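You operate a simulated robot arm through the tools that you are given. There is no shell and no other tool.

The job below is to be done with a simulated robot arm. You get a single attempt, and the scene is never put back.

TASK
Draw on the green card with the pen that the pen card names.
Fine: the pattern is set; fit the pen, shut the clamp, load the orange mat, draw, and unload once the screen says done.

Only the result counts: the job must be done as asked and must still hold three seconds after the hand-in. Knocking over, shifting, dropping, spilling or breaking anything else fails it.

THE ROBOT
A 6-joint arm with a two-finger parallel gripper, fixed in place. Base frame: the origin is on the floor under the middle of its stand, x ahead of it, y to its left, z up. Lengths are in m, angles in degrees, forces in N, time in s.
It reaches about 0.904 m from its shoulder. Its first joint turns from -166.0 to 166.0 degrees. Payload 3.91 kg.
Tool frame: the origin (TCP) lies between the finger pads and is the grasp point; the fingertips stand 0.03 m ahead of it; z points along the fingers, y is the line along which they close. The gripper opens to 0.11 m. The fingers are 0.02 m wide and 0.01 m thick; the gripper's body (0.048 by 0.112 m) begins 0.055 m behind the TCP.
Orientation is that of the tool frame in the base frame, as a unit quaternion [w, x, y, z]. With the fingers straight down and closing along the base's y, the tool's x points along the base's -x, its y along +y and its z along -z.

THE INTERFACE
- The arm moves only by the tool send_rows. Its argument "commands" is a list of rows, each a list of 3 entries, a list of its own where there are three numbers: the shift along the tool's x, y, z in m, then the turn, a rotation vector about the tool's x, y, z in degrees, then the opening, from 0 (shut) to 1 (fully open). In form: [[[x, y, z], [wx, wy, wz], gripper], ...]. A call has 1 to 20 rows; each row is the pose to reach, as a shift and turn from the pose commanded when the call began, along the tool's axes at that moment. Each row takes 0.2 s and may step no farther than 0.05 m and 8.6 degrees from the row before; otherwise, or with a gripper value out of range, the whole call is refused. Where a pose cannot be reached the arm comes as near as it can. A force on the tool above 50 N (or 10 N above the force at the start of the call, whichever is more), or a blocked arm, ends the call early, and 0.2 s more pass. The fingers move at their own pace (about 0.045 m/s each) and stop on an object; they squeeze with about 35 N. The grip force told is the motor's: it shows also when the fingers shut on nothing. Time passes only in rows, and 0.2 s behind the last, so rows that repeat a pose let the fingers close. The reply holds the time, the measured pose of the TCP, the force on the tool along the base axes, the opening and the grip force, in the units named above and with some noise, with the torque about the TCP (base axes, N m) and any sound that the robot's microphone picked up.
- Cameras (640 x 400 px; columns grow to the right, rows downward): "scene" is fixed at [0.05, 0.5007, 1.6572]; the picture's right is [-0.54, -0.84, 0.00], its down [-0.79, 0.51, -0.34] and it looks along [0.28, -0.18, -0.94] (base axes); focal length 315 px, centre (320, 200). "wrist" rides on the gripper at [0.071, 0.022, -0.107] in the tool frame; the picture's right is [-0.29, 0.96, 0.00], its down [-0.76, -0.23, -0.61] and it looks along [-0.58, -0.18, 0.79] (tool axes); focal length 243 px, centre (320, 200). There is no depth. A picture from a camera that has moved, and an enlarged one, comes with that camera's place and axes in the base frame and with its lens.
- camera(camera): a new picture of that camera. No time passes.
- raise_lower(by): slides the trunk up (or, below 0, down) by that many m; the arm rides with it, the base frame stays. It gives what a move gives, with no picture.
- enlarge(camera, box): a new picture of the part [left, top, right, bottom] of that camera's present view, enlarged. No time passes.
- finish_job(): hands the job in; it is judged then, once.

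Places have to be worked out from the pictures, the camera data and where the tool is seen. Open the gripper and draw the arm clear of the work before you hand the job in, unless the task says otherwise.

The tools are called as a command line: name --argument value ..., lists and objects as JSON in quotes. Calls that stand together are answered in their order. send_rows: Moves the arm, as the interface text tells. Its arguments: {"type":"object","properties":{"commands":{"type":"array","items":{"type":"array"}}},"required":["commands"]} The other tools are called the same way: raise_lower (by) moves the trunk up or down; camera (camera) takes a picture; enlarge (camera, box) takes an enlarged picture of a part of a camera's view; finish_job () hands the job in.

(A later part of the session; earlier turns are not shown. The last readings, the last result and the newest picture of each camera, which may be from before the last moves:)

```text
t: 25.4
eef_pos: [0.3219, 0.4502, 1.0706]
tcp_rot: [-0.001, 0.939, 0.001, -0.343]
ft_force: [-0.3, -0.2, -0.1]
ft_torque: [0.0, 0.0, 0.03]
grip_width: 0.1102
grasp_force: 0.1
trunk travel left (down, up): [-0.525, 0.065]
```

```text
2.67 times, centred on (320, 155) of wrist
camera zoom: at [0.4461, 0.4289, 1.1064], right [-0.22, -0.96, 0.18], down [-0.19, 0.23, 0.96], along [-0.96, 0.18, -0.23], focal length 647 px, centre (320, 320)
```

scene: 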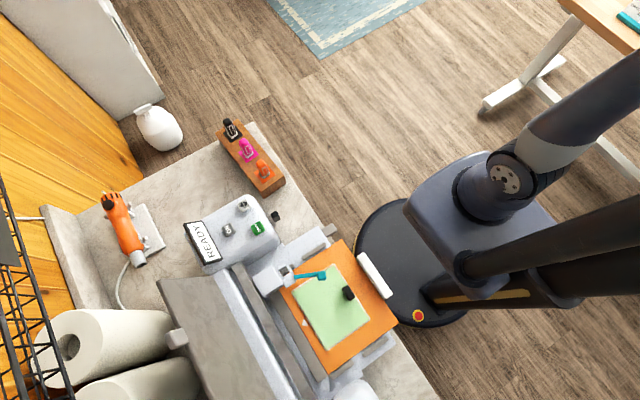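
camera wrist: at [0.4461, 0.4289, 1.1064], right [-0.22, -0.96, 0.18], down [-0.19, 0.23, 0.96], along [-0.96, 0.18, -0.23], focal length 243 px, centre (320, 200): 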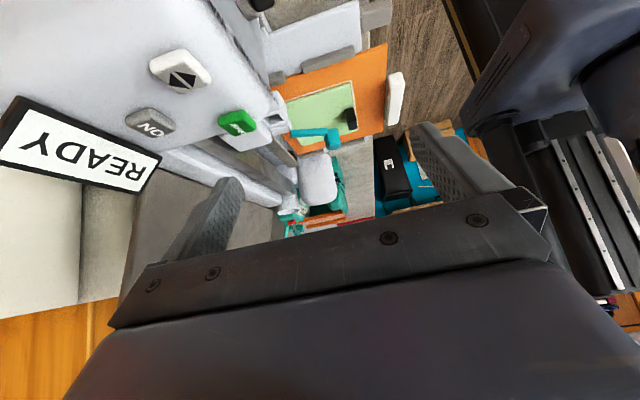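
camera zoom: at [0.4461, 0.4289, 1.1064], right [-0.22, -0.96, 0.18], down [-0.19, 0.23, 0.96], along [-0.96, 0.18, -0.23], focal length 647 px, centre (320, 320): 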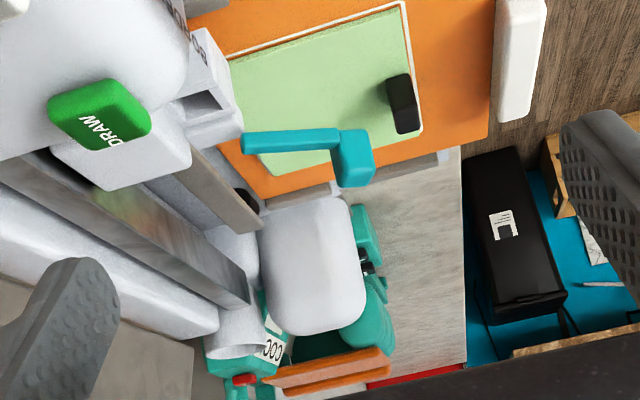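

The lever is a roughly level bar with an upright knob at its end. I want a frontal view of the lever and knob, so I'll move in front of the carriage with the camera facing +y and tilted.

send_rows --commands '[[[-0.016, 0.007, -0.004], [4.7, 0.7, 6.7], 1], [[-0.032, 0.014, -0.008], [9.4, 1.4, 13.4], 1], [[-0.0487, 0.02, -0.0113], [14.1, 2.1, 20.1], 1], [[-0.0636, 0.023, -0.003], [18.8, 2.9, 26.8], 1], [[-0.0786, 0.027, 0.005], [23.5, 3.6, 33.5], 1], [[-0.0935, 0.03, 0.0131], [28.2, 4.3, 40.3], 1], [[-0.102, 0.027, 0.029], [32.9, 5.0, 47.0], 1], [[-0.11, 0.023, 0.045], [37.6, 5.7, 53.7], 1], [[-0.1189, 0.02, 0.0606], [42.3, 6.4, 60.4], 1], [[-0.108, 0.015, 0.09], [47.0, 7.2, 67.1], 1], [[-0.0971, 0.01, 0.1207], [51.7, 7.87, 73.8], 1]]'

camera --camera "wrist"

enlarge --camera "wrist" --box '[200, 40, 440, 190]'

```text
t: 27.8
eef_pos: [0.1689, 0.4406, 1.0417]
tcp_rot: [0.185, -0.682, 0.683, 0.185]
ft_force: [-0.2, -0.1, 0.3]
ft_torque: [0.0, 0.0, -0.04]
grip_width: 0.11
grasp_force: 0.1
trunk travel left (down, up): [-0.525, 0.065]
```

```text
taken
camera wrist: at [0.1478, 0.3254, 1.0977], right [-0.96, 0.25, 0.15], down [0.23, 0.35, 0.91], along [0.18, 0.9, -0.39], focal length 243 px, centre (320, 200)
```

wrist: 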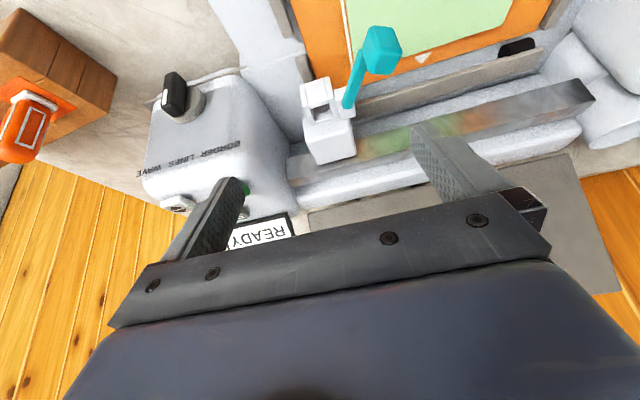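

```text
2.67 times, centred on (320, 115) of wrist
camera zoom: at [0.1478, 0.3254, 1.0977], right [-0.96, 0.25, 0.15], down [0.23, 0.35, 0.91], along [0.18, 0.9, -0.39], focal length 647 px, centre (320, 427)
```

zoom: 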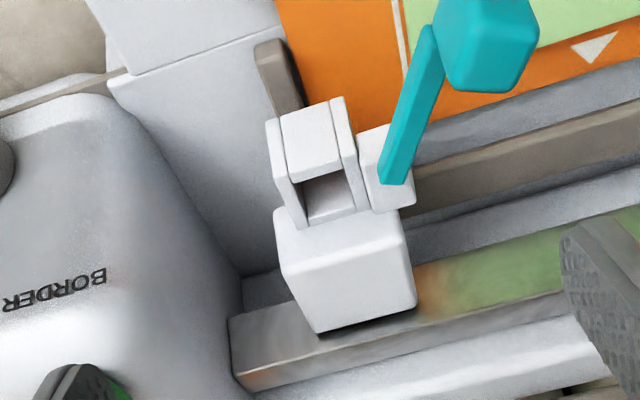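

The control panel front and knob are visible at left. I'll zoom in on the knob pointer vs. its labels, and the clamp.

enlarge --camera "wrist" --box '[120, 60, 260, 190]'

enlarge --camera "wrist" --box '[290, 15, 418, 165]'

enlarge --camera "wrist" --box '[0, 60, 110, 180]'

```text
3.08 times, centred on (190, 125) of wrist
camera zoom: at [0.1478, 0.3254, 1.0977], right [-0.96, 0.25, 0.15], down [0.23, 0.35, 0.91], along [0.18, 0.9, -0.39], focal length 746 px, centre (720, 431)
```

zoom: 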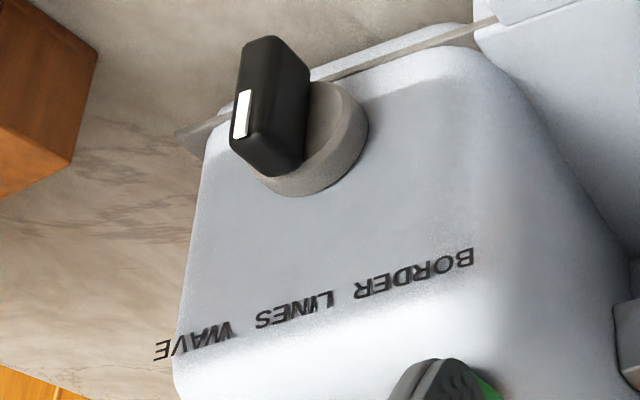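

```text
2.67 times, centred on (354, 90) of wrist
camera zoom: at [0.1478, 0.3254, 1.0977], right [-0.96, 0.25, 0.15], down [0.23, 0.35, 0.91], along [0.18, 0.9, -0.39], focal length 647 px, centre (229, 493)
```

zoom: 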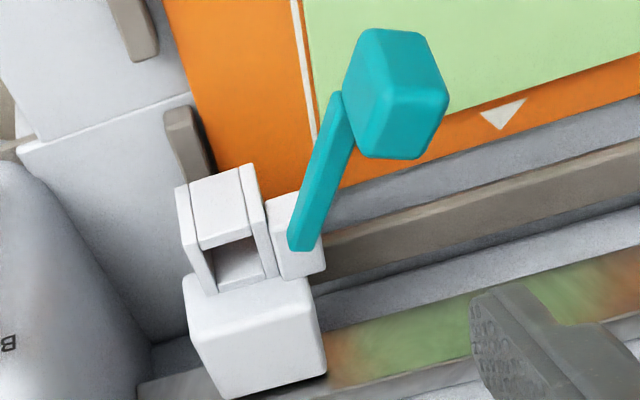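

```text
3.33 times, centred on (55, 120) of wrist
camera zoom: at [0.1478, 0.3254, 1.0977], right [-0.96, 0.25, 0.15], down [0.23, 0.35, 0.91], along [0.18, 0.9, -0.39], focal length 809 px, centre (1203, 467)
```

zoom: 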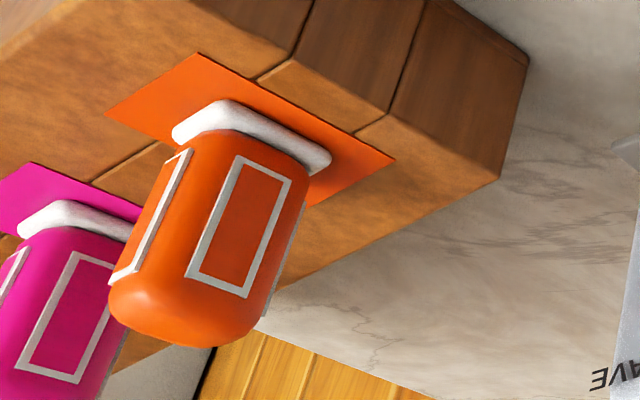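

The knob pointer is upright at LINES, matching the card. The lever is a level bar pivoting near (0.143, 0.51) with its knob near (0.112, 0.457, 0.95), and the holder ring is near (0.171, 0.52). Next I'll go above the orange pen with fingers down, closing along y.

send_rows --commands '[[[-0.0013, 0, -0.0223], [1.96, 1.96, 7.31], 1], [[-0.0027, -0.02, -0.0446], [3.92, 3.92, 14.62], 1], [[-0.0127, -0.045, -0.062], [5.87, 5.87, 21.94], 1], [[-0.0177, -0.07, -0.0706], [7.83, 7.83, 29.25], 1], [[-0.0177, -0.1, -0.0706], [9.79, 9.79, 36.56], 1], [[-0.0177, -0.13, -0.0706], [11.75, 11.75, 43.87], 1], [[-0.0177, -0.16, -0.0706], [13.71, 13.71, 51.19], 1], [[-0.0177, -0.19, -0.0706], [15.67, 15.67, 58.5], 1], [[-0.0177, -0.215, -0.0706], [17.62, 17.62, 65.81], 1], [[-0.0177, -0.235, -0.0706], [19.58, 19.58, 73.12], 1], [[-0.017, -0.255, -0.0595], [21.54, 21.54, 80.44], 1], [[-0.0163, -0.269, -0.0483], [23.5, 23.5, 87.75], 1]]'

camera --camera "wrist"

camera --camera "scene"

```text
t: 30.4
eef_pos: [0.4379, 0.4308, 1.0926]
tcp_rot: [-0.001, 0.001, 1.0, 0.001]
ft_force: [0.7, 0.6, -0.2]
ft_torque: [0.0, -0.02, 0.01]
grip_width: 0.1102
grasp_force: 0.0
trunk travel left (down, up): [-0.525, 0.065]
```

```text
taken
camera wrist: at [0.3673, 0.451, 1.1998], right [0.29, 0.96, 0.0], down [0.76, -0.23, 0.61], along [0.58, -0.18, -0.8], focal length 243 px, centre (320, 200)
```

wrist: 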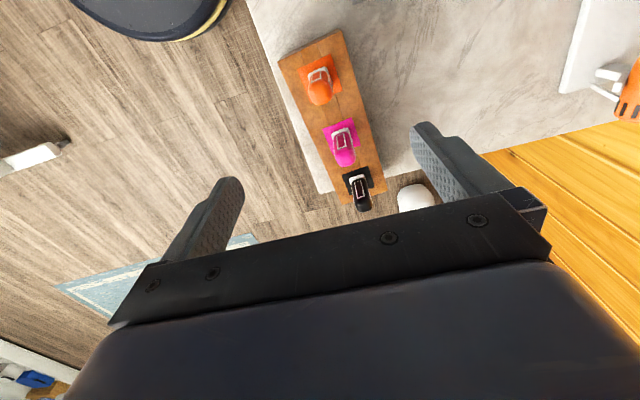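

```text
taken
```

scene: 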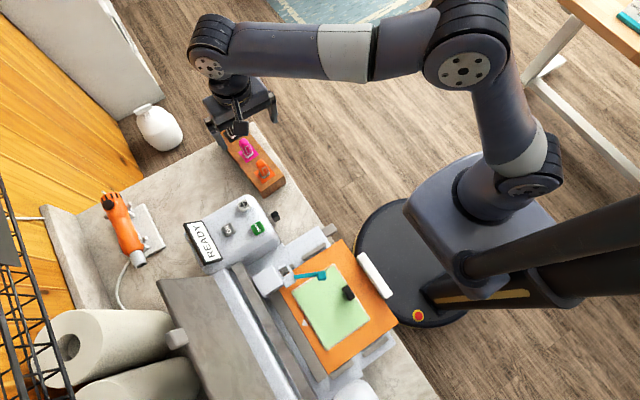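

I'll enlarge the orange pen in the wrist view to pin its position and size.

enlarge --camera "wrist" --box '[272, 40, 368, 120]'

enlarge --camera "scene" --box '[224, 140, 304, 200]'

```text
5.00 times, centred on (320, 80) of wrist
camera zoom: at [0.3673, 0.451, 1.1998], right [0.29, 0.96, 0.0], down [0.76, -0.23, 0.61], along [0.58, -0.18, -0.8], focal length 1213 px, centre (320, 800)
```

zoom: 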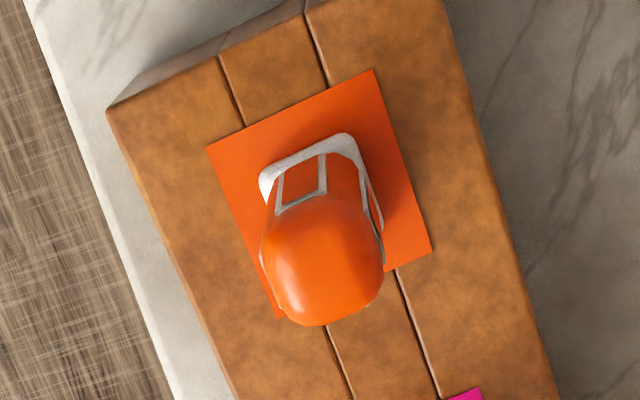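

```text
6.67 times, centred on (264, 170) of scene
camera zoom: at [0.05, 0.5007, 1.6572], right [-0.54, -0.84, 0.0], down [-0.79, 0.51, -0.34], along [0.28, -0.18, -0.94], focal length 2102 px, centre (693, 400)
```

zoom: 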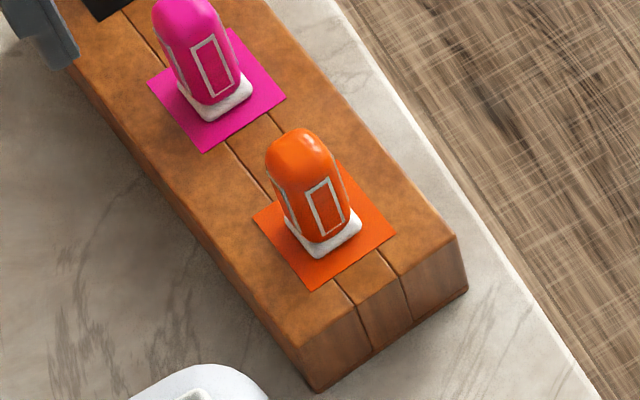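

From two views the orange pen's pad is centred at about (0.427, 0.433), block top z≈0.877, pen top z≈0.944. Before picking it, I'll hover above the holder ring in the same wrist orientation to measure its centre accurately.

send_rows --commands '[[[0.039, 0.013, 0.0], [0, 0, 0], 1], [[0.078, 0.026, 0.0], [0, 0, 0], 1], [[0.117, 0.039, 0.0], [0, 0, 0], 1], [[0.156, 0.052, 0.0], [0, 0, 0], 1], [[0.195, 0.065, 0.0], [0, 0, 0], 1], [[0.234, 0.078, 0.015], [0, 0, 0], 1], [[0.27, 0.09, 0.03], [0, 0, 0], 1]]'

camera --camera "wrist"

enlarge --camera "wrist" --box '[256, 60, 384, 180]'

```text
t: 32.0
eef_pos: [0.1688, 0.5218, 1.0646]
tcp_rot: [-0.001, 0.0, 1.0, 0.001]
ft_force: [-0.4, -0.3, 0.2]
ft_torque: [-0.01, 0.02, 0.01]
grip_width: 0.1097
grasp_force: 0.0
trunk travel left (down, up): [-0.525, 0.065]
```

```text
taken
camera wrist: at [0.0971, 0.5425, 1.1717], right [0.29, 0.96, 0.0], down [0.76, -0.23, 0.61], along [0.58, -0.17, -0.8], focal length 243 px, centre (320, 200)
```

wrist: 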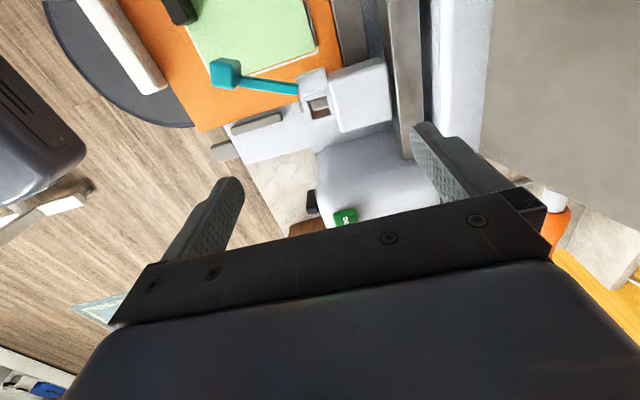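

```text
3.33 times, centred on (320, 120) of wrist
camera zoom: at [0.0971, 0.5425, 1.1717], right [0.29, 0.96, 0.0], down [0.76, -0.23, 0.61], along [0.58, -0.17, -0.8], focal length 809 px, centre (320, 467)
```

zoom: 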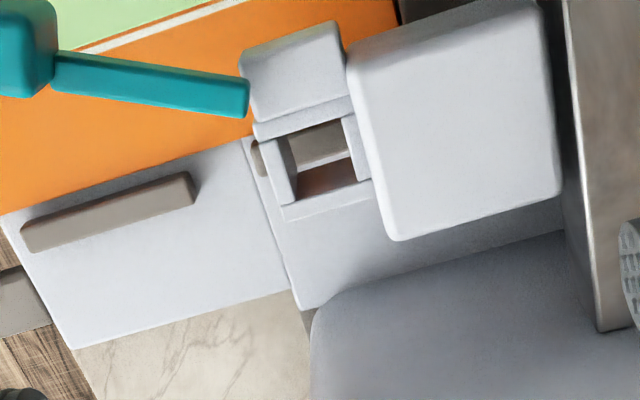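

enlarge --camera "wrist" --box '[288, 80, 352, 130]'

enlarge --camera "scene" --box '[256, 250, 320, 290]'

```text
8.00 times, centred on (320, 105) of wrist
camera zoom: at [0.0971, 0.5425, 1.1717], right [0.29, 0.96, 0.0], down [0.76, -0.23, 0.61], along [0.58, -0.17, -0.8], focal length 1941 px, centre (320, 960)
```

zoom: 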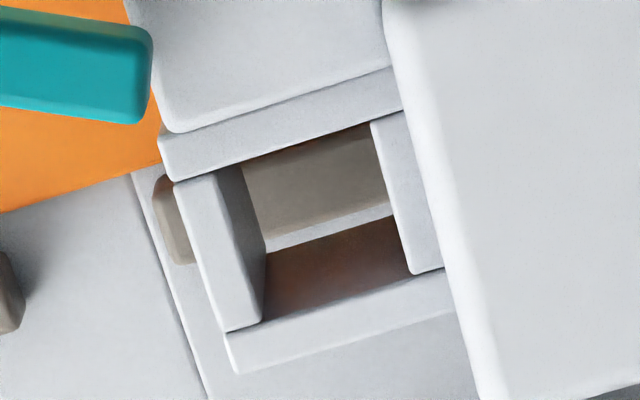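

```text
10.00 times, centred on (288, 270) of scene
camera zoom: at [0.05, 0.5007, 1.6572], right [-0.54, -0.84, 0.0], down [-0.79, 0.51, -0.34], along [0.28, -0.18, -0.94], focal length 3152 px, centre (640, -500)
```

zoom: 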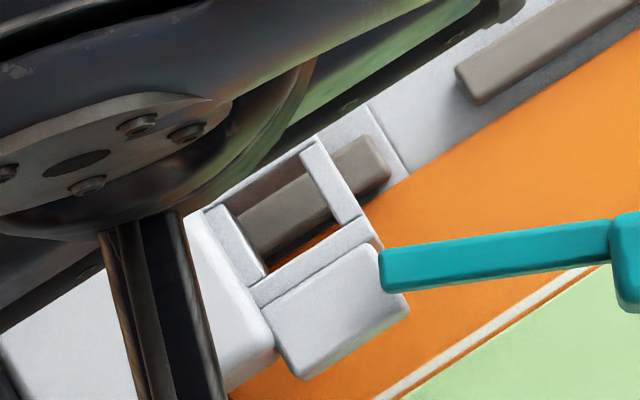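

Two views agree: holder hole centre ≈ (0.169, 0.520), top z≈0.92; the orange pen's pad centre ≈ (0.428, 0.432). I'll go back over the orange pen and check alignment.

send_rows --commands '[[[-0.037, -0.0128, -0.01], [0, 0, 0], 1], [[-0.074, -0.0256, -0.02], [0, 0, 0], 1], [[-0.111, -0.0384, -0.02], [0, 0, 0], 1], [[-0.148, -0.0512, -0.02], [0, 0, 0], 1], [[-0.185, -0.064, -0.015], [0, 0, 0], 1], [[-0.222, -0.0767, -0.01], [0, 0, 0], 1], [[-0.2595, -0.0895, 0.0046], [0, 0, 0], 1]]'

enlarge --camera "wrist" --box '[256, 60, 384, 140]'

```text
t: 33.6
eef_pos: [0.428, 0.4298, 1.0569]
tcp_rot: [-0.001, 0.0, 1.0, 0.001]
ft_force: [-0.2, -0.4, 0.4]
ft_torque: [0.02, -0.02, -0.02]
grip_width: 0.1101
grasp_force: 0.1
trunk travel left (down, up): [-0.525, 0.065]
```

```text
5.00 times, centred on (320, 100) of wrist
camera zoom: at [0.3575, 0.4508, 1.1644], right [0.29, 0.96, 0.0], down [0.76, -0.23, 0.61], along [0.58, -0.17, -0.8], focal length 1213 px, centre (320, 700)
```

zoom: 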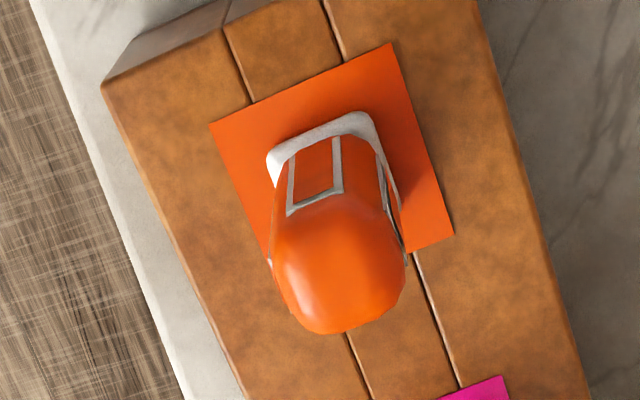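

Pad centre again computes to (0.4285, 0.432), so I'm aligned. Descending to TCP z≈0.925 with open fingers on either side in y, then closing.

send_rows --commands '[[[0, 0.001, 0.033], [0, 0, 0], 1], [[0, 0.002, 0.066], [0, 0, 0], 1], [[0, 0.002, 0.099], [0, 0, 0], 1], [[0, 0.002, 0.131], [0, 0, 0], 1]]'

camera --camera "wrist"

enlarge --camera "scene" --box '[200, 100, 328, 200]'

```text
t: 34.6
eef_pos: [0.4284, 0.4335, 0.9253]
tcp_rot: [-0.001, 0.0, 1.0, 0.0]
ft_force: [-0.5, -0.2, 0.4]
ft_torque: [0.02, -0.04, 0.02]
grip_width: 0.1103
grasp_force: 0.0
trunk travel left (down, up): [-0.525, 0.065]
```

```text
taken
camera wrist: at [0.3568, 0.4547, 1.0316], right [0.29, 0.96, 0.0], down [0.76, -0.23, 0.61], along [0.58, -0.17, -0.8], focal length 243 px, centre (320, 200)
```

wrist: 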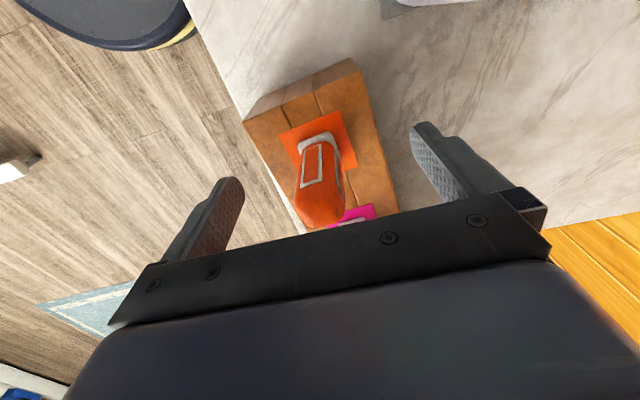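

```text
4.00 times, centred on (264, 150) of scene
camera zoom: at [0.05, 0.5007, 1.6572], right [-0.54, -0.84, 0.0], down [-0.79, 0.51, -0.34], along [0.28, -0.18, -0.94], focal length 1261 px, centre (544, 400)
```

zoom: 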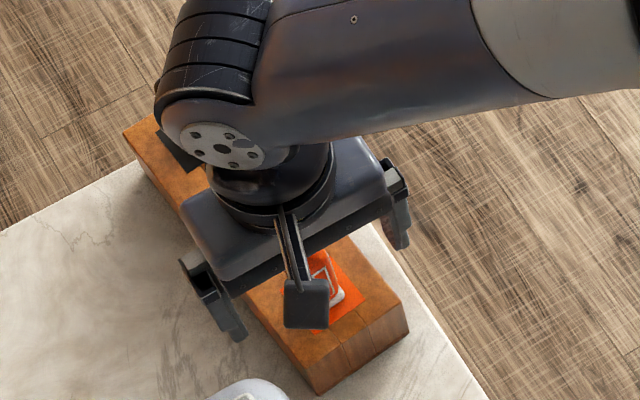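

The pad centre appears at (318,147), matching the tool axis at (320,148). Closing the gripper on the pen.

send_rows --commands '[[[0, 0, 0], [0, 0, 0], 0], [[0, 0, 0], [0, 0, 0], 0], [[0, 0, 0], [0, 0, 0], 0], [[0, 0, 0], [0, 0, 0], 0], [[0, 0, 0], [0, 0, 0], 0], [[0, 0, 0], [0, 0, 0], 0], [[0, 0, 0], [0, 0, 0], 0], [[0, 0, 0], [0, 0, 0], 0]]'

camera --camera "wrist"

```text
t: 36.4
eef_pos: [0.4281, 0.4338, 0.925]
tcp_rot: [-0.001, 0.0, 1.0, 0.001]
ft_force: [-0.6, -0.2, 0.5]
ft_torque: [-0.01, 0.03, 0.03]
grip_width: 0.0219
grasp_force: 35.0
trunk travel left (down, up): [-0.525, 0.065]
```

```text
taken
camera wrist: at [0.3567, 0.4546, 1.0321], right [0.29, 0.96, 0.0], down [0.76, -0.23, 0.61], along [0.58, -0.17, -0.8], focal length 243 px, centre (320, 200)
```

wrist: 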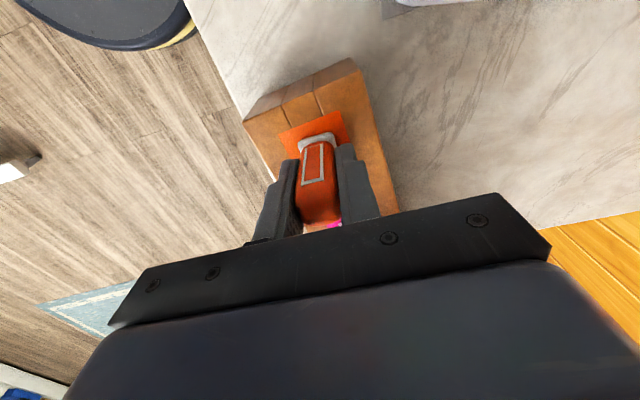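

Gripped at 22 mm width with 35 N and no side force. Lifting straight up.

send_rows --commands '[[[0, 0, -0.015], [0, 0, 0], 0], [[0, 0, -0.035], [0, 0, 0], 0], [[0, 0, -0.06], [0, 0, 0], 0], [[0, 0, -0.09], [0, 0, 0], 0], [[0, 0, -0.13], [0, 0, 0], 0], [[0, 0, -0.17], [0, 0, 0], 0], [[0, 0, -0.205], [0, 0, 0], 0]]'

camera --camera "wrist"

enlarge --camera "scene" --box '[160, 60, 320, 200]'

```text
t: 38.0
eef_pos: [0.4275, 0.4341, 1.1297]
tcp_rot: [-0.001, 0.0, 1.0, 0.002]
ft_force: [0.1, -0.1, 0.3]
ft_torque: [-0.05, 0.03, -0.01]
grip_width: 0.0222
grasp_force: 35.3
trunk travel left (down, up): [-0.525, 0.065]
```

```text
taken
camera wrist: at [0.3559, 0.455, 1.2364], right [0.29, 0.96, 0.0], down [0.76, -0.23, 0.61], along [0.58, -0.17, -0.8], focal length 243 px, centre (320, 200)
```

wrist: 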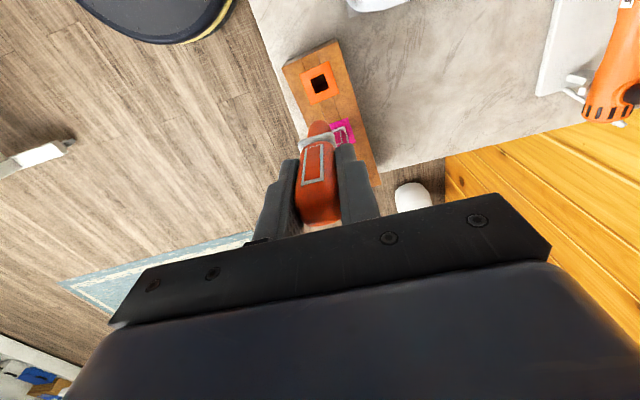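

```text
2.86 times, centred on (240, 130) of scene
camera zoom: at [0.05, 0.5007, 1.6572], right [-0.54, -0.84, 0.0], down [-0.79, 0.51, -0.34], along [0.28, -0.18, -0.94], focal length 901 px, centre (549, 400)
```

zoom: 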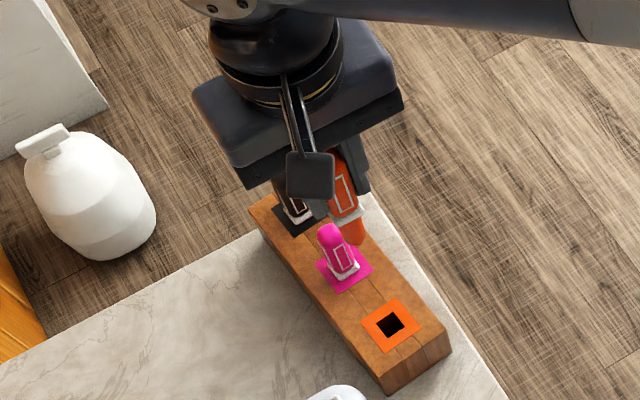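

The pen came out cleanly, leaving a square hole. I'll zoom in to compare the hole centre with the tool axis and see the pen's lower end.

enlarge --camera "wrist" --box '[272, 60, 368, 120]'

enlarge --camera "wrist" --box '[256, 110, 384, 230]'

```text
6.67 times, centred on (320, 90) of wrist
camera zoom: at [0.3559, 0.455, 1.2364], right [0.29, 0.96, 0.0], down [0.76, -0.23, 0.61], along [0.58, -0.17, -0.8], focal length 1618 px, centre (320, 933)
```

zoom: 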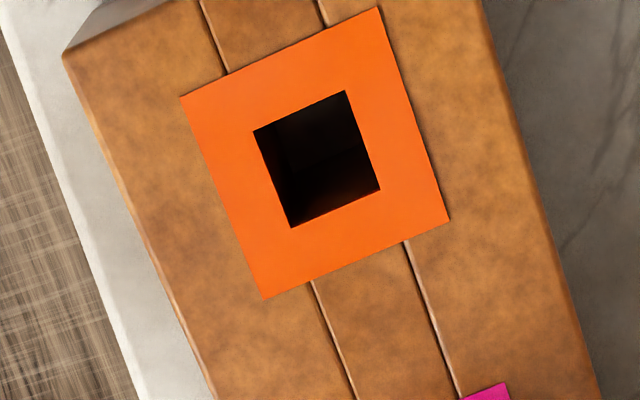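

```text
3.33 times, centred on (320, 170) of wrist
camera zoom: at [0.3559, 0.455, 1.2364], right [0.29, 0.96, 0.0], down [0.76, -0.23, 0.61], along [0.58, -0.17, -0.8], focal length 809 px, centre (320, 300)
```

zoom: 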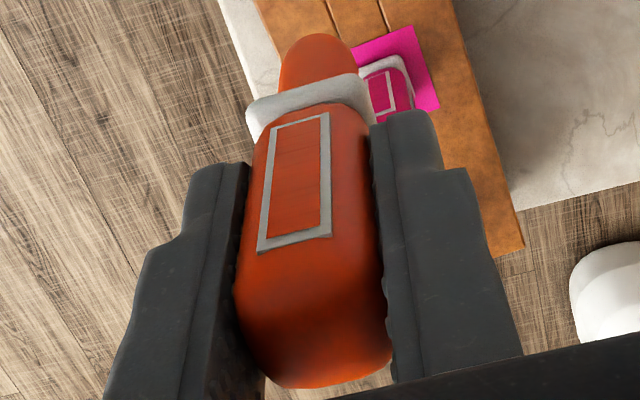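

The pen hangs straight on the tool axis with its tip ~0.1 m below the TCP. I'll carry it at z≈1.13 to above the holder hole at (0.169, 0.521).

send_rows --commands '[[[0.037, 0.0125, 0], [0, 0, 0], 0], [[0.074, 0.025, 0], [0, 0, 0], 0], [[0.111, 0.0375, 0], [0, 0, 0], 0], [[0.148, 0.05, 0], [0, 0, 0], 0], [[0.185, 0.0625, 0], [0, 0, 0], 0], [[0.222, 0.075, 0], [0, 0, 0], 0], [[0.2588, 0.0875, 0], [0, 0, 0], 0]]'

camera --camera "wrist"

enlarge --camera "wrist" --box '[272, 50, 368, 130]'

```text
t: 39.6
eef_pos: [0.1651, 0.5217, 1.1336]
tcp_rot: [-0.001, 0.0, 1.0, 0.001]
ft_force: [-0.5, -0.8, 0.5]
ft_torque: [-0.01, 0.0, 0.02]
grip_width: 0.0222
grasp_force: 34.7
trunk travel left (down, up): [-0.525, 0.065]
```

```text
taken
camera wrist: at [0.0946, 0.5421, 1.2402], right [0.29, 0.96, 0.0], down [0.76, -0.23, 0.61], along [0.58, -0.17, -0.8], focal length 243 px, centre (320, 200)
```

wrist: 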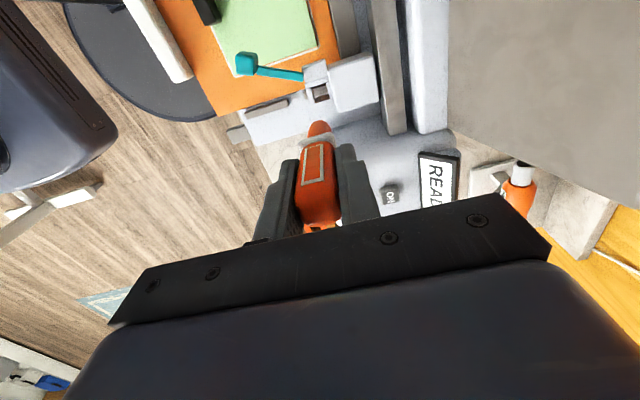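

```text
5.00 times, centred on (320, 90) of wrist
camera zoom: at [0.0946, 0.5421, 1.2402], right [0.29, 0.96, 0.0], down [0.76, -0.23, 0.61], along [0.58, -0.17, -0.8], focal length 1213 px, centre (320, 750)
```

zoom: 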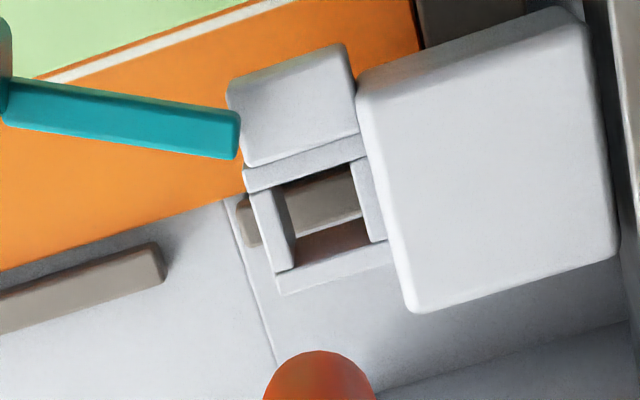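

The reading shows x=0.1651, about 4 mm short of the goal; I'll hold a moment to see the settled pose.

send_rows --commands '[[[0, 0, 0], [0, 0, 0], 0], [[0, 0, 0], [0, 0, 0], 0]]'

enlarge --camera "wrist" --box '[272, 50, 368, 130]'

```text
t: 40.2
eef_pos: [0.1674, 0.5208, 1.1326]
tcp_rot: [0.0, 0.001, 1.0, 0.002]
ft_force: [-0.5, -0.5, 0.2]
ft_torque: [0.01, 0.05, -0.03]
grip_width: 0.0223
grasp_force: 34.4
trunk travel left (down, up): [-0.525, 0.065]
```

```text
5.00 times, centred on (320, 90) of wrist
camera zoom: at [0.0951, 0.5419, 1.2403], right [0.29, 0.96, 0.0], down [0.76, -0.23, 0.61], along [0.58, -0.17, -0.8], focal length 1213 px, centre (320, 750)
```

zoom: 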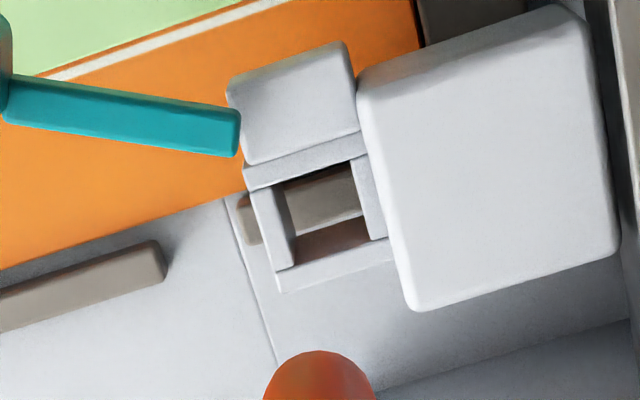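

The camera place implies the TCP is at (0.166, 0.520) while the hole measures (0.1697, 0.5197). I'll correct +3.3 mm in x and descend so that the tip is just above the hole.

send_rows --commands '[[[-0.0033, 0, 0.02], [0, 0, 0], 0], [[-0.0033, 0, 0.05], [0, 0, 0], 0], [[-0.0033, 0, 0.08], [0, 0, 0], 0], [[-0.0033, 0, 0.095], [0, 0, 0], 0], [[-0.0033, 0, 0.095], [0, 0, 0], 0], [[-0.0033, 0, 0.095], [0, 0, 0], 0]]'

enlarge --camera "wrist" --box '[272, 70, 368, 150]'

enlarge --camera "scene" --box '[224, 220, 352, 320]'

```text
t: 41.6
eef_pos: [0.1719, 0.5225, 1.0371]
tcp_rot: [0.0, 0.0, 1.0, 0.002]
ft_force: [-0.1, 0.0, -0.3]
ft_torque: [0.0, 0.03, -0.03]
grip_width: 0.0222
grasp_force: 34.8
trunk travel left (down, up): [-0.525, 0.065]
```

```text
5.00 times, centred on (320, 110) of wrist
camera zoom: at [0.1011, 0.5427, 1.1447], right [0.29, 0.96, 0.0], down [0.76, -0.23, 0.61], along [0.58, -0.17, -0.8], focal length 1213 px, centre (320, 650)
```

zoom: 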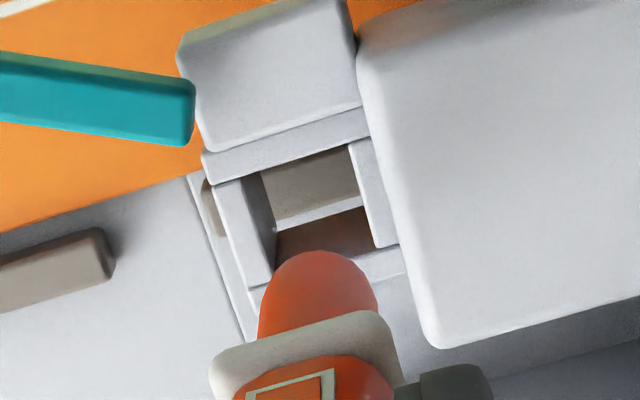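

```text
4.00 times, centred on (288, 270) of scene
camera zoom: at [0.05, 0.5007, 1.6572], right [-0.54, -0.84, 0.0], down [-0.79, 0.51, -0.34], along [0.28, -0.18, -0.94], focal length 1261 px, centre (448, -80)
```

zoom: 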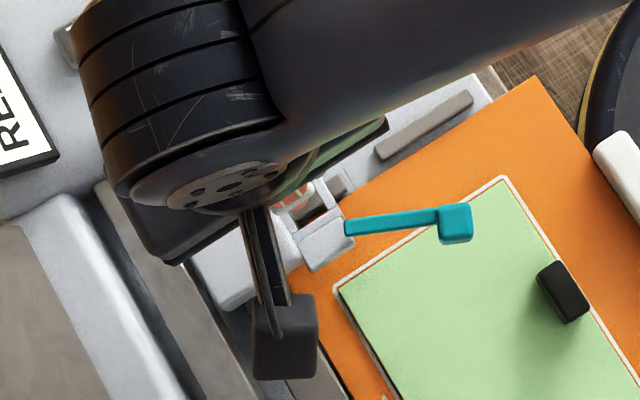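

The TCP now reads x≈0.172 while the hole centre is at x≈0.169, so I'll correct −3 mm in x and hold.

send_rows --commands '[[[0.003, 0, 0], [0, 0, 0], 0], [[0.003, 0, 0], [0, 0, 0], 0], [[0.003, 0, 0], [0, 0, 0], 0], [[0.003, 0, 0], [0, 0, 0], 0]]'

enlarge --camera "wrist" --box '[288, 85, 352, 135]'

```text
t: 42.6
eef_pos: [0.169, 0.5231, 1.0375]
tcp_rot: [0.0, 0.0, 1.0, 0.001]
ft_force: [-0.3, 0.1, -0.2]
ft_torque: [0.04, 0.0, 0.0]
grip_width: 0.0221
grasp_force: 34.6
trunk travel left (down, up): [-0.525, 0.065]
```

```text
8.00 times, centred on (320, 110) of wrist
camera zoom: at [0.0979, 0.5424, 1.1449], right [0.29, 0.96, 0.0], down [0.76, -0.23, 0.61], along [0.58, -0.17, -0.8], focal length 1941 px, centre (320, 920)
```

zoom: 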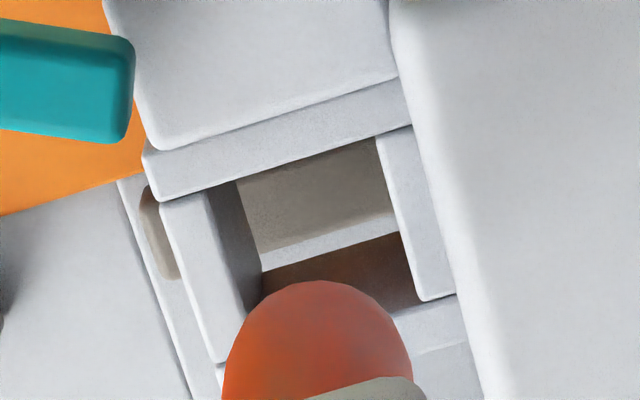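

Pen axis (0.1689, 0.5204) now matches the hole (0.169, 0.520). Descending slowly into the holder in small steps.

send_rows --commands '[[[0, 0, 0.008], [0, 0, 0], 0], [[0, 0, 0.016], [0, 0, 0], 0], [[0, 0, 0.024], [0, 0, 0], 0], [[0, 0, 0.032], [0, 0, 0], 0], [[0, 0, 0.04], [0, 0, 0], 0]]'

enlarge --camera "wrist" --box '[272, 80, 368, 160]'

```text
t: 43.8
eef_pos: [0.1696, 0.5204, 0.997]
tcp_rot: [0.0, 0.0, 1.0, 0.001]
ft_force: [-1.1, -0.6, -1.3]
ft_torque: [0.02, 0.02, -0.01]
grip_width: 0.0225
grasp_force: 35.0
trunk travel left (down, up): [-0.525, 0.065]
```

```text
5.00 times, centred on (320, 120) of wrist
camera zoom: at [0.0979, 0.5402, 1.1037], right [0.29, 0.96, 0.0], down [0.76, -0.23, 0.61], along [0.58, -0.17, -0.8], focal length 1213 px, centre (320, 600)
```

zoom: 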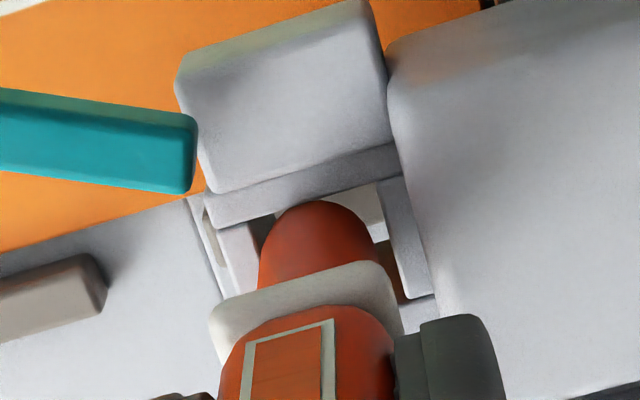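

The tip is entering the hole with almost no force; the camera place shows y drifted about −2 mm, so I'll correct +2 mm in y and hold to check.

send_rows --commands '[[[0, 0.0018, 0], [0, 0, 0], 0], [[0, 0.0018, 0], [0, 0, 0], 0]]'

enlarge --camera "wrist" --box '[288, 100, 352, 150]'

```text
t: 44.4
eef_pos: [0.1692, 0.5221, 0.9958]
tcp_rot: [-0.001, 0.0, 1.0, 0.001]
ft_force: [-0.1, 0.1, 0.5]
ft_torque: [0.02, 0.0, 0.01]
grip_width: 0.0221
grasp_force: 34.6
trunk travel left (down, up): [-0.525, 0.065]
```

```text
8.00 times, centred on (320, 125) of wrist
camera zoom: at [0.0983, 0.5429, 1.1033], right [0.29, 0.96, 0.0], down [0.76, -0.23, 0.61], along [0.58, -0.17, -0.8], focal length 1941 px, centre (320, 800)
```

zoom: 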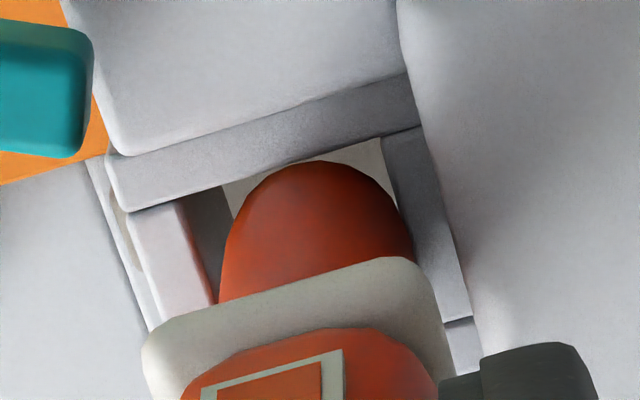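

Centre is now (0.1693, 0.5209) and forces are near zero. Continuing downward in small steps.

send_rows --commands '[[[0, -0.0005, 0.006], [0, 0, 0], 0], [[0, -0.0005, 0.012], [0, 0, 0], 0], [[0, -0.0005, 0.018], [0, 0, 0], 0]]'

enlarge --camera "wrist" --box '[272, 90, 368, 170]'

```text
t: 45.2
eef_pos: [0.1688, 0.5221, 0.9776]
tcp_rot: [-0.001, 0.0, 1.0, 0.0]
ft_force: [-0.3, 0.7, 0.1]
ft_torque: [-0.02, 0.01, 0.02]
grip_width: 0.0224
grasp_force: 35.1
trunk travel left (down, up): [-0.525, 0.065]
```

```text
5.00 times, centred on (320, 130) of wrist
camera zoom: at [0.0981, 0.5425, 1.0855], right [0.29, 0.96, 0.0], down [0.76, -0.23, 0.61], along [0.58, -0.17, -0.8], focal length 1213 px, centre (320, 550)
```

zoom: 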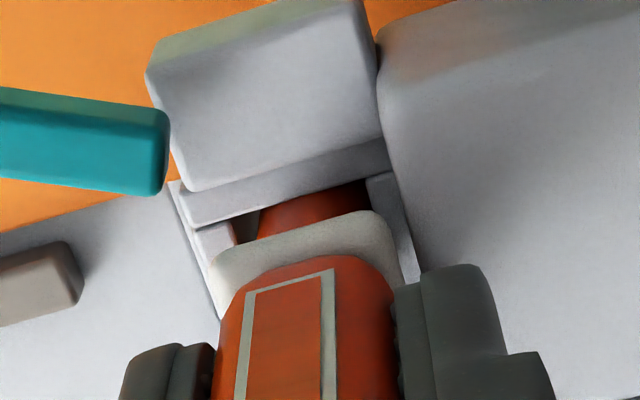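

Nearly seated; the collar is about 1 cm above the ring. I'll continue in 3 mm steps and watch for contact force.

send_rows --commands '[[[0, 0, 0.003], [0, 0, 0], 0], [[0, 0, 0.006], [0, 0, 0], 0], [[0, 0, 0.008], [0, 0, 0], 0]]'

enlarge --camera "wrist" --box '[272, 90, 368, 170]'

```text
t: 46.0
eef_pos: [0.1694, 0.5226, 0.9721]
tcp_rot: [0.0, 0.0, 1.0, 0.001]
ft_force: [0.3, 0.1, 0.5]
ft_torque: [0.03, 0.0, 0.02]
grip_width: 0.0222
grasp_force: 34.9
trunk travel left (down, up): [-0.525, 0.065]
```

```text
5.00 times, centred on (320, 130) of wrist
camera zoom: at [0.0978, 0.5432, 1.0782], right [0.29, 0.96, 0.0], down [0.76, -0.23, 0.61], along [0.58, -0.17, -0.8], focal length 1213 px, centre (320, 550)
```

zoom: 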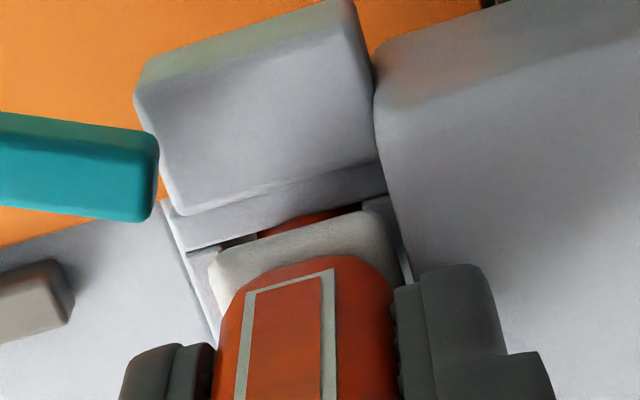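

No contact yet at z≈0.971; a few more millimetres.

send_rows --commands '[[[0, 0, 0.002], [0, 0, 0], 0], [[0, 0, 0.004], [0, 0, 0], 0]]'

enlarge --camera "wrist" --box '[272, 90, 368, 170]'

```text
t: 46.6
eef_pos: [0.1697, 0.5232, 0.9674]
tcp_rot: [0.0, 0.0, 1.0, 0.002]
ft_force: [0.3, 0.4, -0.1]
ft_torque: [0.02, -0.02, 0.0]
grip_width: 0.0221
grasp_force: 34.7
trunk travel left (down, up): [-0.525, 0.065]
```

```text
5.00 times, centred on (320, 130) of wrist
camera zoom: at [0.0982, 0.543, 1.0745], right [0.29, 0.96, 0.0], down [0.76, -0.23, 0.61], along [0.58, -0.17, -0.8], focal length 1213 px, centre (320, 550)
```

zoom: 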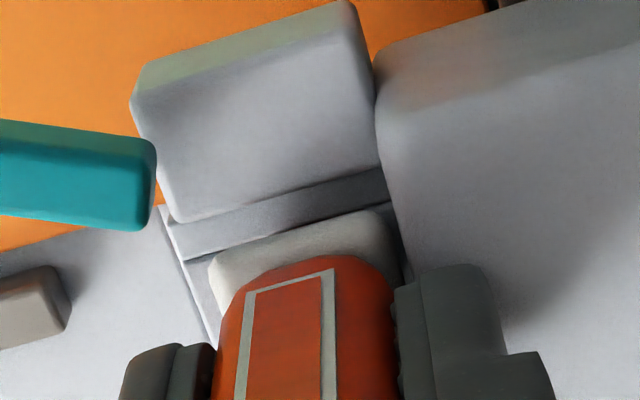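

The collar is almost on the ring. Another small step.

send_rows --commands '[[[0, 0, 0.002], [0, 0, 0], 0], [[0, 0, 0.004], [0, 0, 0], 0]]'

enlarge --camera "wrist" --box '[272, 90, 368, 170]'

```text
t: 47.2
eef_pos: [0.1699, 0.5223, 0.9665]
tcp_rot: [0.0, 0.0, 1.0, 0.004]
ft_force: [-1.5, -3.8, 21.7]
ft_torque: [0.2, 0.07, 0.02]
grip_width: 0.0221
grasp_force: 34.7
trunk travel left (down, up): [-0.525, 0.065]
```

```text
5.00 times, centred on (320, 130) of wrist
camera zoom: at [0.0982, 0.5425, 1.0738], right [0.29, 0.96, 0.01], down [0.76, -0.23, 0.61], along [0.58, -0.17, -0.8], focal length 1213 px, centre (320, 550)
```

zoom: 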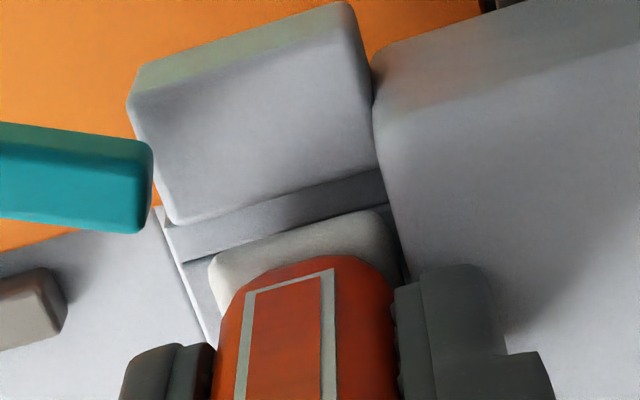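

Contact at z≈0.9667 with ~22 N upward: the collar is seated on the holder. I'll ease the push, then open the fingers partway.

send_rows --commands '[[[0, 0, -0.003], [0, 0, 0], 0], [[0, 0, -0.003], [0, 0, 0], 0], [[0, 0, -0.003], [0, 0, 0], 0.5], [[0, 0, -0.003], [0, 0, 0], 0.5], [[0, 0, -0.003], [0, 0, 0], 0.5], [[0, 0, -0.003], [0, 0, 0], 0.5]]'

camera --camera "wrist"

```text
t: 48.6
eef_pos: [0.1686, 0.5203, 0.9674]
tcp_rot: [0.0, 0.0, 1.0, 0.002]
ft_force: [1.3, -5.4, 13.1]
ft_torque: [0.19, -0.06, -0.09]
grip_width: 0.0525
grasp_force: 0.0
trunk travel left (down, up): [-0.525, 0.065]
```

```text
taken
camera wrist: at [0.0982, 0.5425, 1.0738], right [0.29, 0.96, 0.0], down [0.76, -0.23, 0.61], along [0.58, -0.17, -0.8], focal length 243 px, centre (320, 200)
```

wrist: 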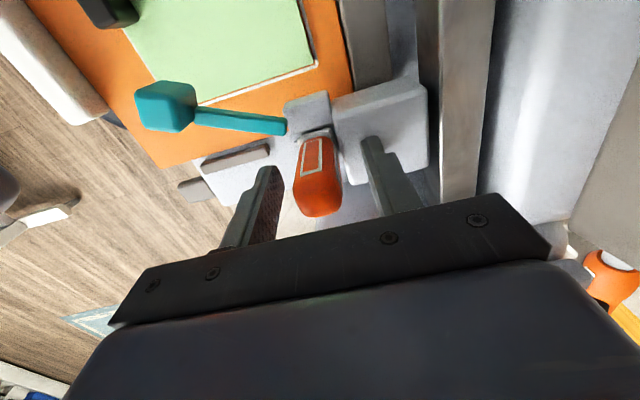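

The 13 N persists after release, so a fingertip is resting on the carriage top (z≈0.937). I'll lift a little and inspect whether the pen is fully seated.

send_rows --commands '[[[0, 0, -0.005], [0, 0, 0], 0.5], [[0, 0, -0.012], [0, 0, 0], 0.7], [[0, 0, -0.012], [0, 0, 0], 0.7]]'

enlarge --camera "wrist" --box '[256, 80, 384, 220]'

enlarge --camera "scene" --box '[240, 230, 336, 300]'

```text
t: 49.4
eef_pos: [0.171, 0.5225, 0.9778]
tcp_rot: [0.0, 0.001, 1.0, 0.001]
ft_force: [-0.1, -0.2, -0.4]
ft_torque: [-0.02, 0.01, 0.0]
grip_width: 0.0771
grasp_force: 0.0
trunk travel left (down, up): [-0.525, 0.065]
```

```text
2.86 times, centred on (320, 150) of wrist
camera zoom: at [0.0985, 0.5435, 1.0851], right [0.29, 0.96, 0.0], down [0.76, -0.23, 0.61], along [0.58, -0.17, -0.8], focal length 693 px, centre (320, 343)
```

zoom: 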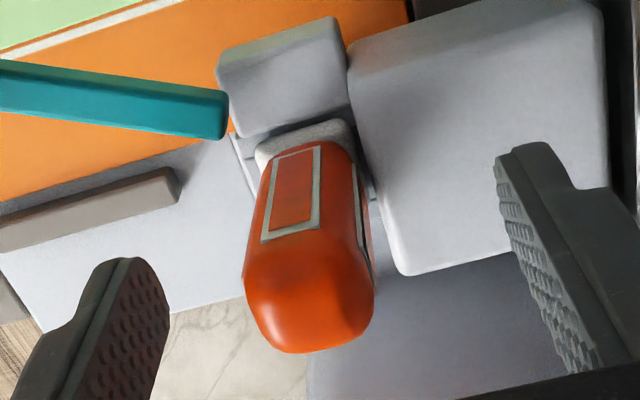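

```text
5.71 times, centred on (288, 265) of scene
camera zoom: at [0.05, 0.5007, 1.6572], right [-0.54, -0.84, 0.0], down [-0.79, 0.51, -0.34], along [0.28, -0.18, -0.94], focal length 1801 px, centre (503, -171)
```

zoom: 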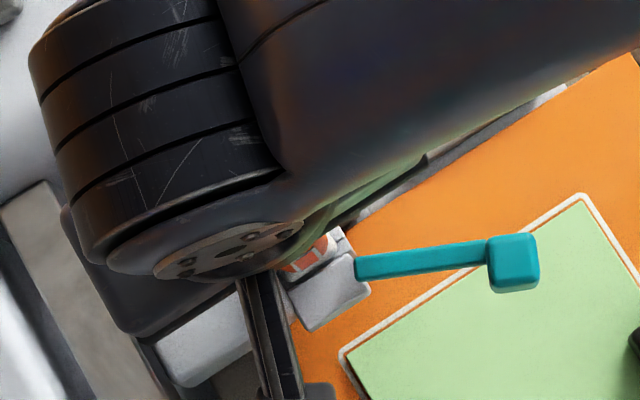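

The pen stands in the ring. I'll rise clear above the pen and take a fuller look at how deep the collar sits.

send_rows --commands '[[[0, 0, -0.03], [0, 0, 0], 0.8], [[0, 0, -0.07], [0, 0, 0], 1], [[0, 0, -0.11], [0, 0, 0], 1], [[0.04, 0, -0.13], [0, 0, 0], 1], [[0.08, 0, -0.13], [0, 0, 0], 1], [[0.08, 0, -0.13], [0, 0, 0], 1]]'

camera --camera "wrist"

enlarge --camera "wrist" --box '[256, 30, 384, 110]'

enlarge --camera "scene" --box '[240, 230, 336, 290]'

```text
t: 50.8
eef_pos: [0.0896, 0.5187, 1.106]
tcp_rot: [-0.001, -0.001, 1.0, 0.002]
ft_force: [-0.3, -0.3, 0.6]
ft_torque: [0.0, 0.0, 0.01]
grip_width: 0.1099
grasp_force: 0.0
trunk travel left (down, up): [-0.525, 0.065]
```

```text
taken
camera wrist: at [0.0187, 0.5401, 1.2127], right [0.29, 0.96, 0.0], down [0.76, -0.23, 0.61], along [0.58, -0.17, -0.8], focal length 243 px, centre (320, 200)
```

wrist: 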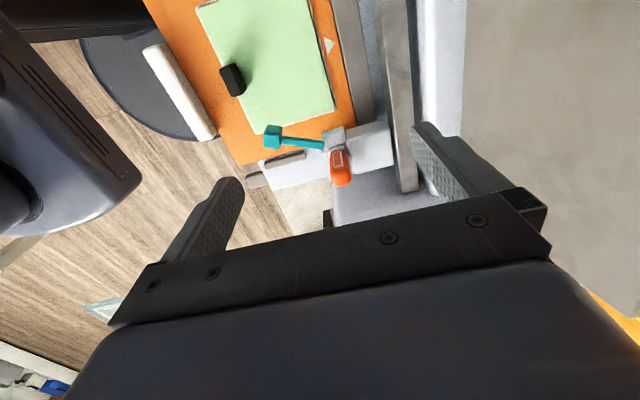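

```text
5.00 times, centred on (320, 70) of wrist
camera zoom: at [0.0187, 0.5401, 1.2127], right [0.29, 0.96, 0.0], down [0.76, -0.23, 0.61], along [0.58, -0.17, -0.8], focal length 1213 px, centre (320, 850)
```

zoom: 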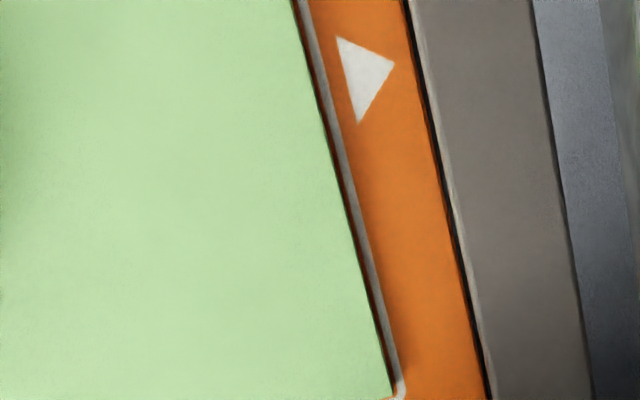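

```text
6.67 times, centred on (288, 260) of scene
camera zoom: at [0.05, 0.5007, 1.6572], right [-0.54, -0.84, 0.0], down [-0.79, 0.51, -0.34], along [0.28, -0.18, -0.94], focal length 2102 px, centre (533, -200)
```

zoom: 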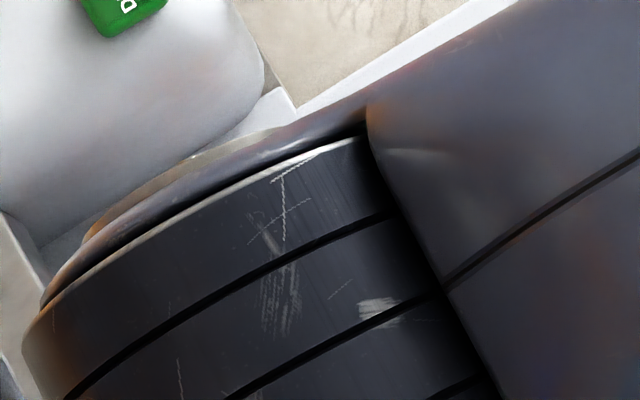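

enlarge --camera "wrist" --box '[288, 110, 400, 200]'

```text
4.44 times, centred on (344, 155) of wrist
camera zoom: at [0.0187, 0.5401, 1.2127], right [0.29, 0.96, 0.0], down [0.76, -0.23, 0.61], along [0.58, -0.17, -0.8], focal length 1078 px, centre (213, 400)
```

zoom: 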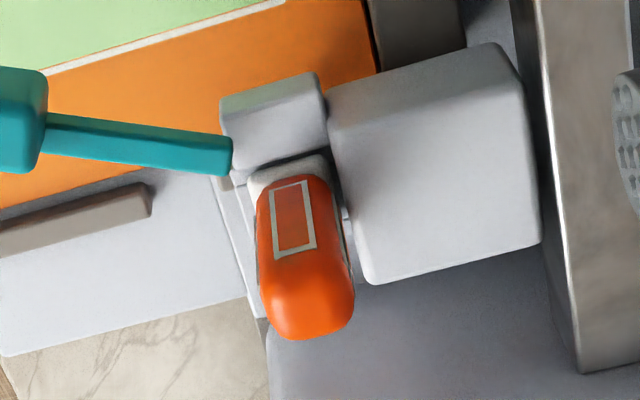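

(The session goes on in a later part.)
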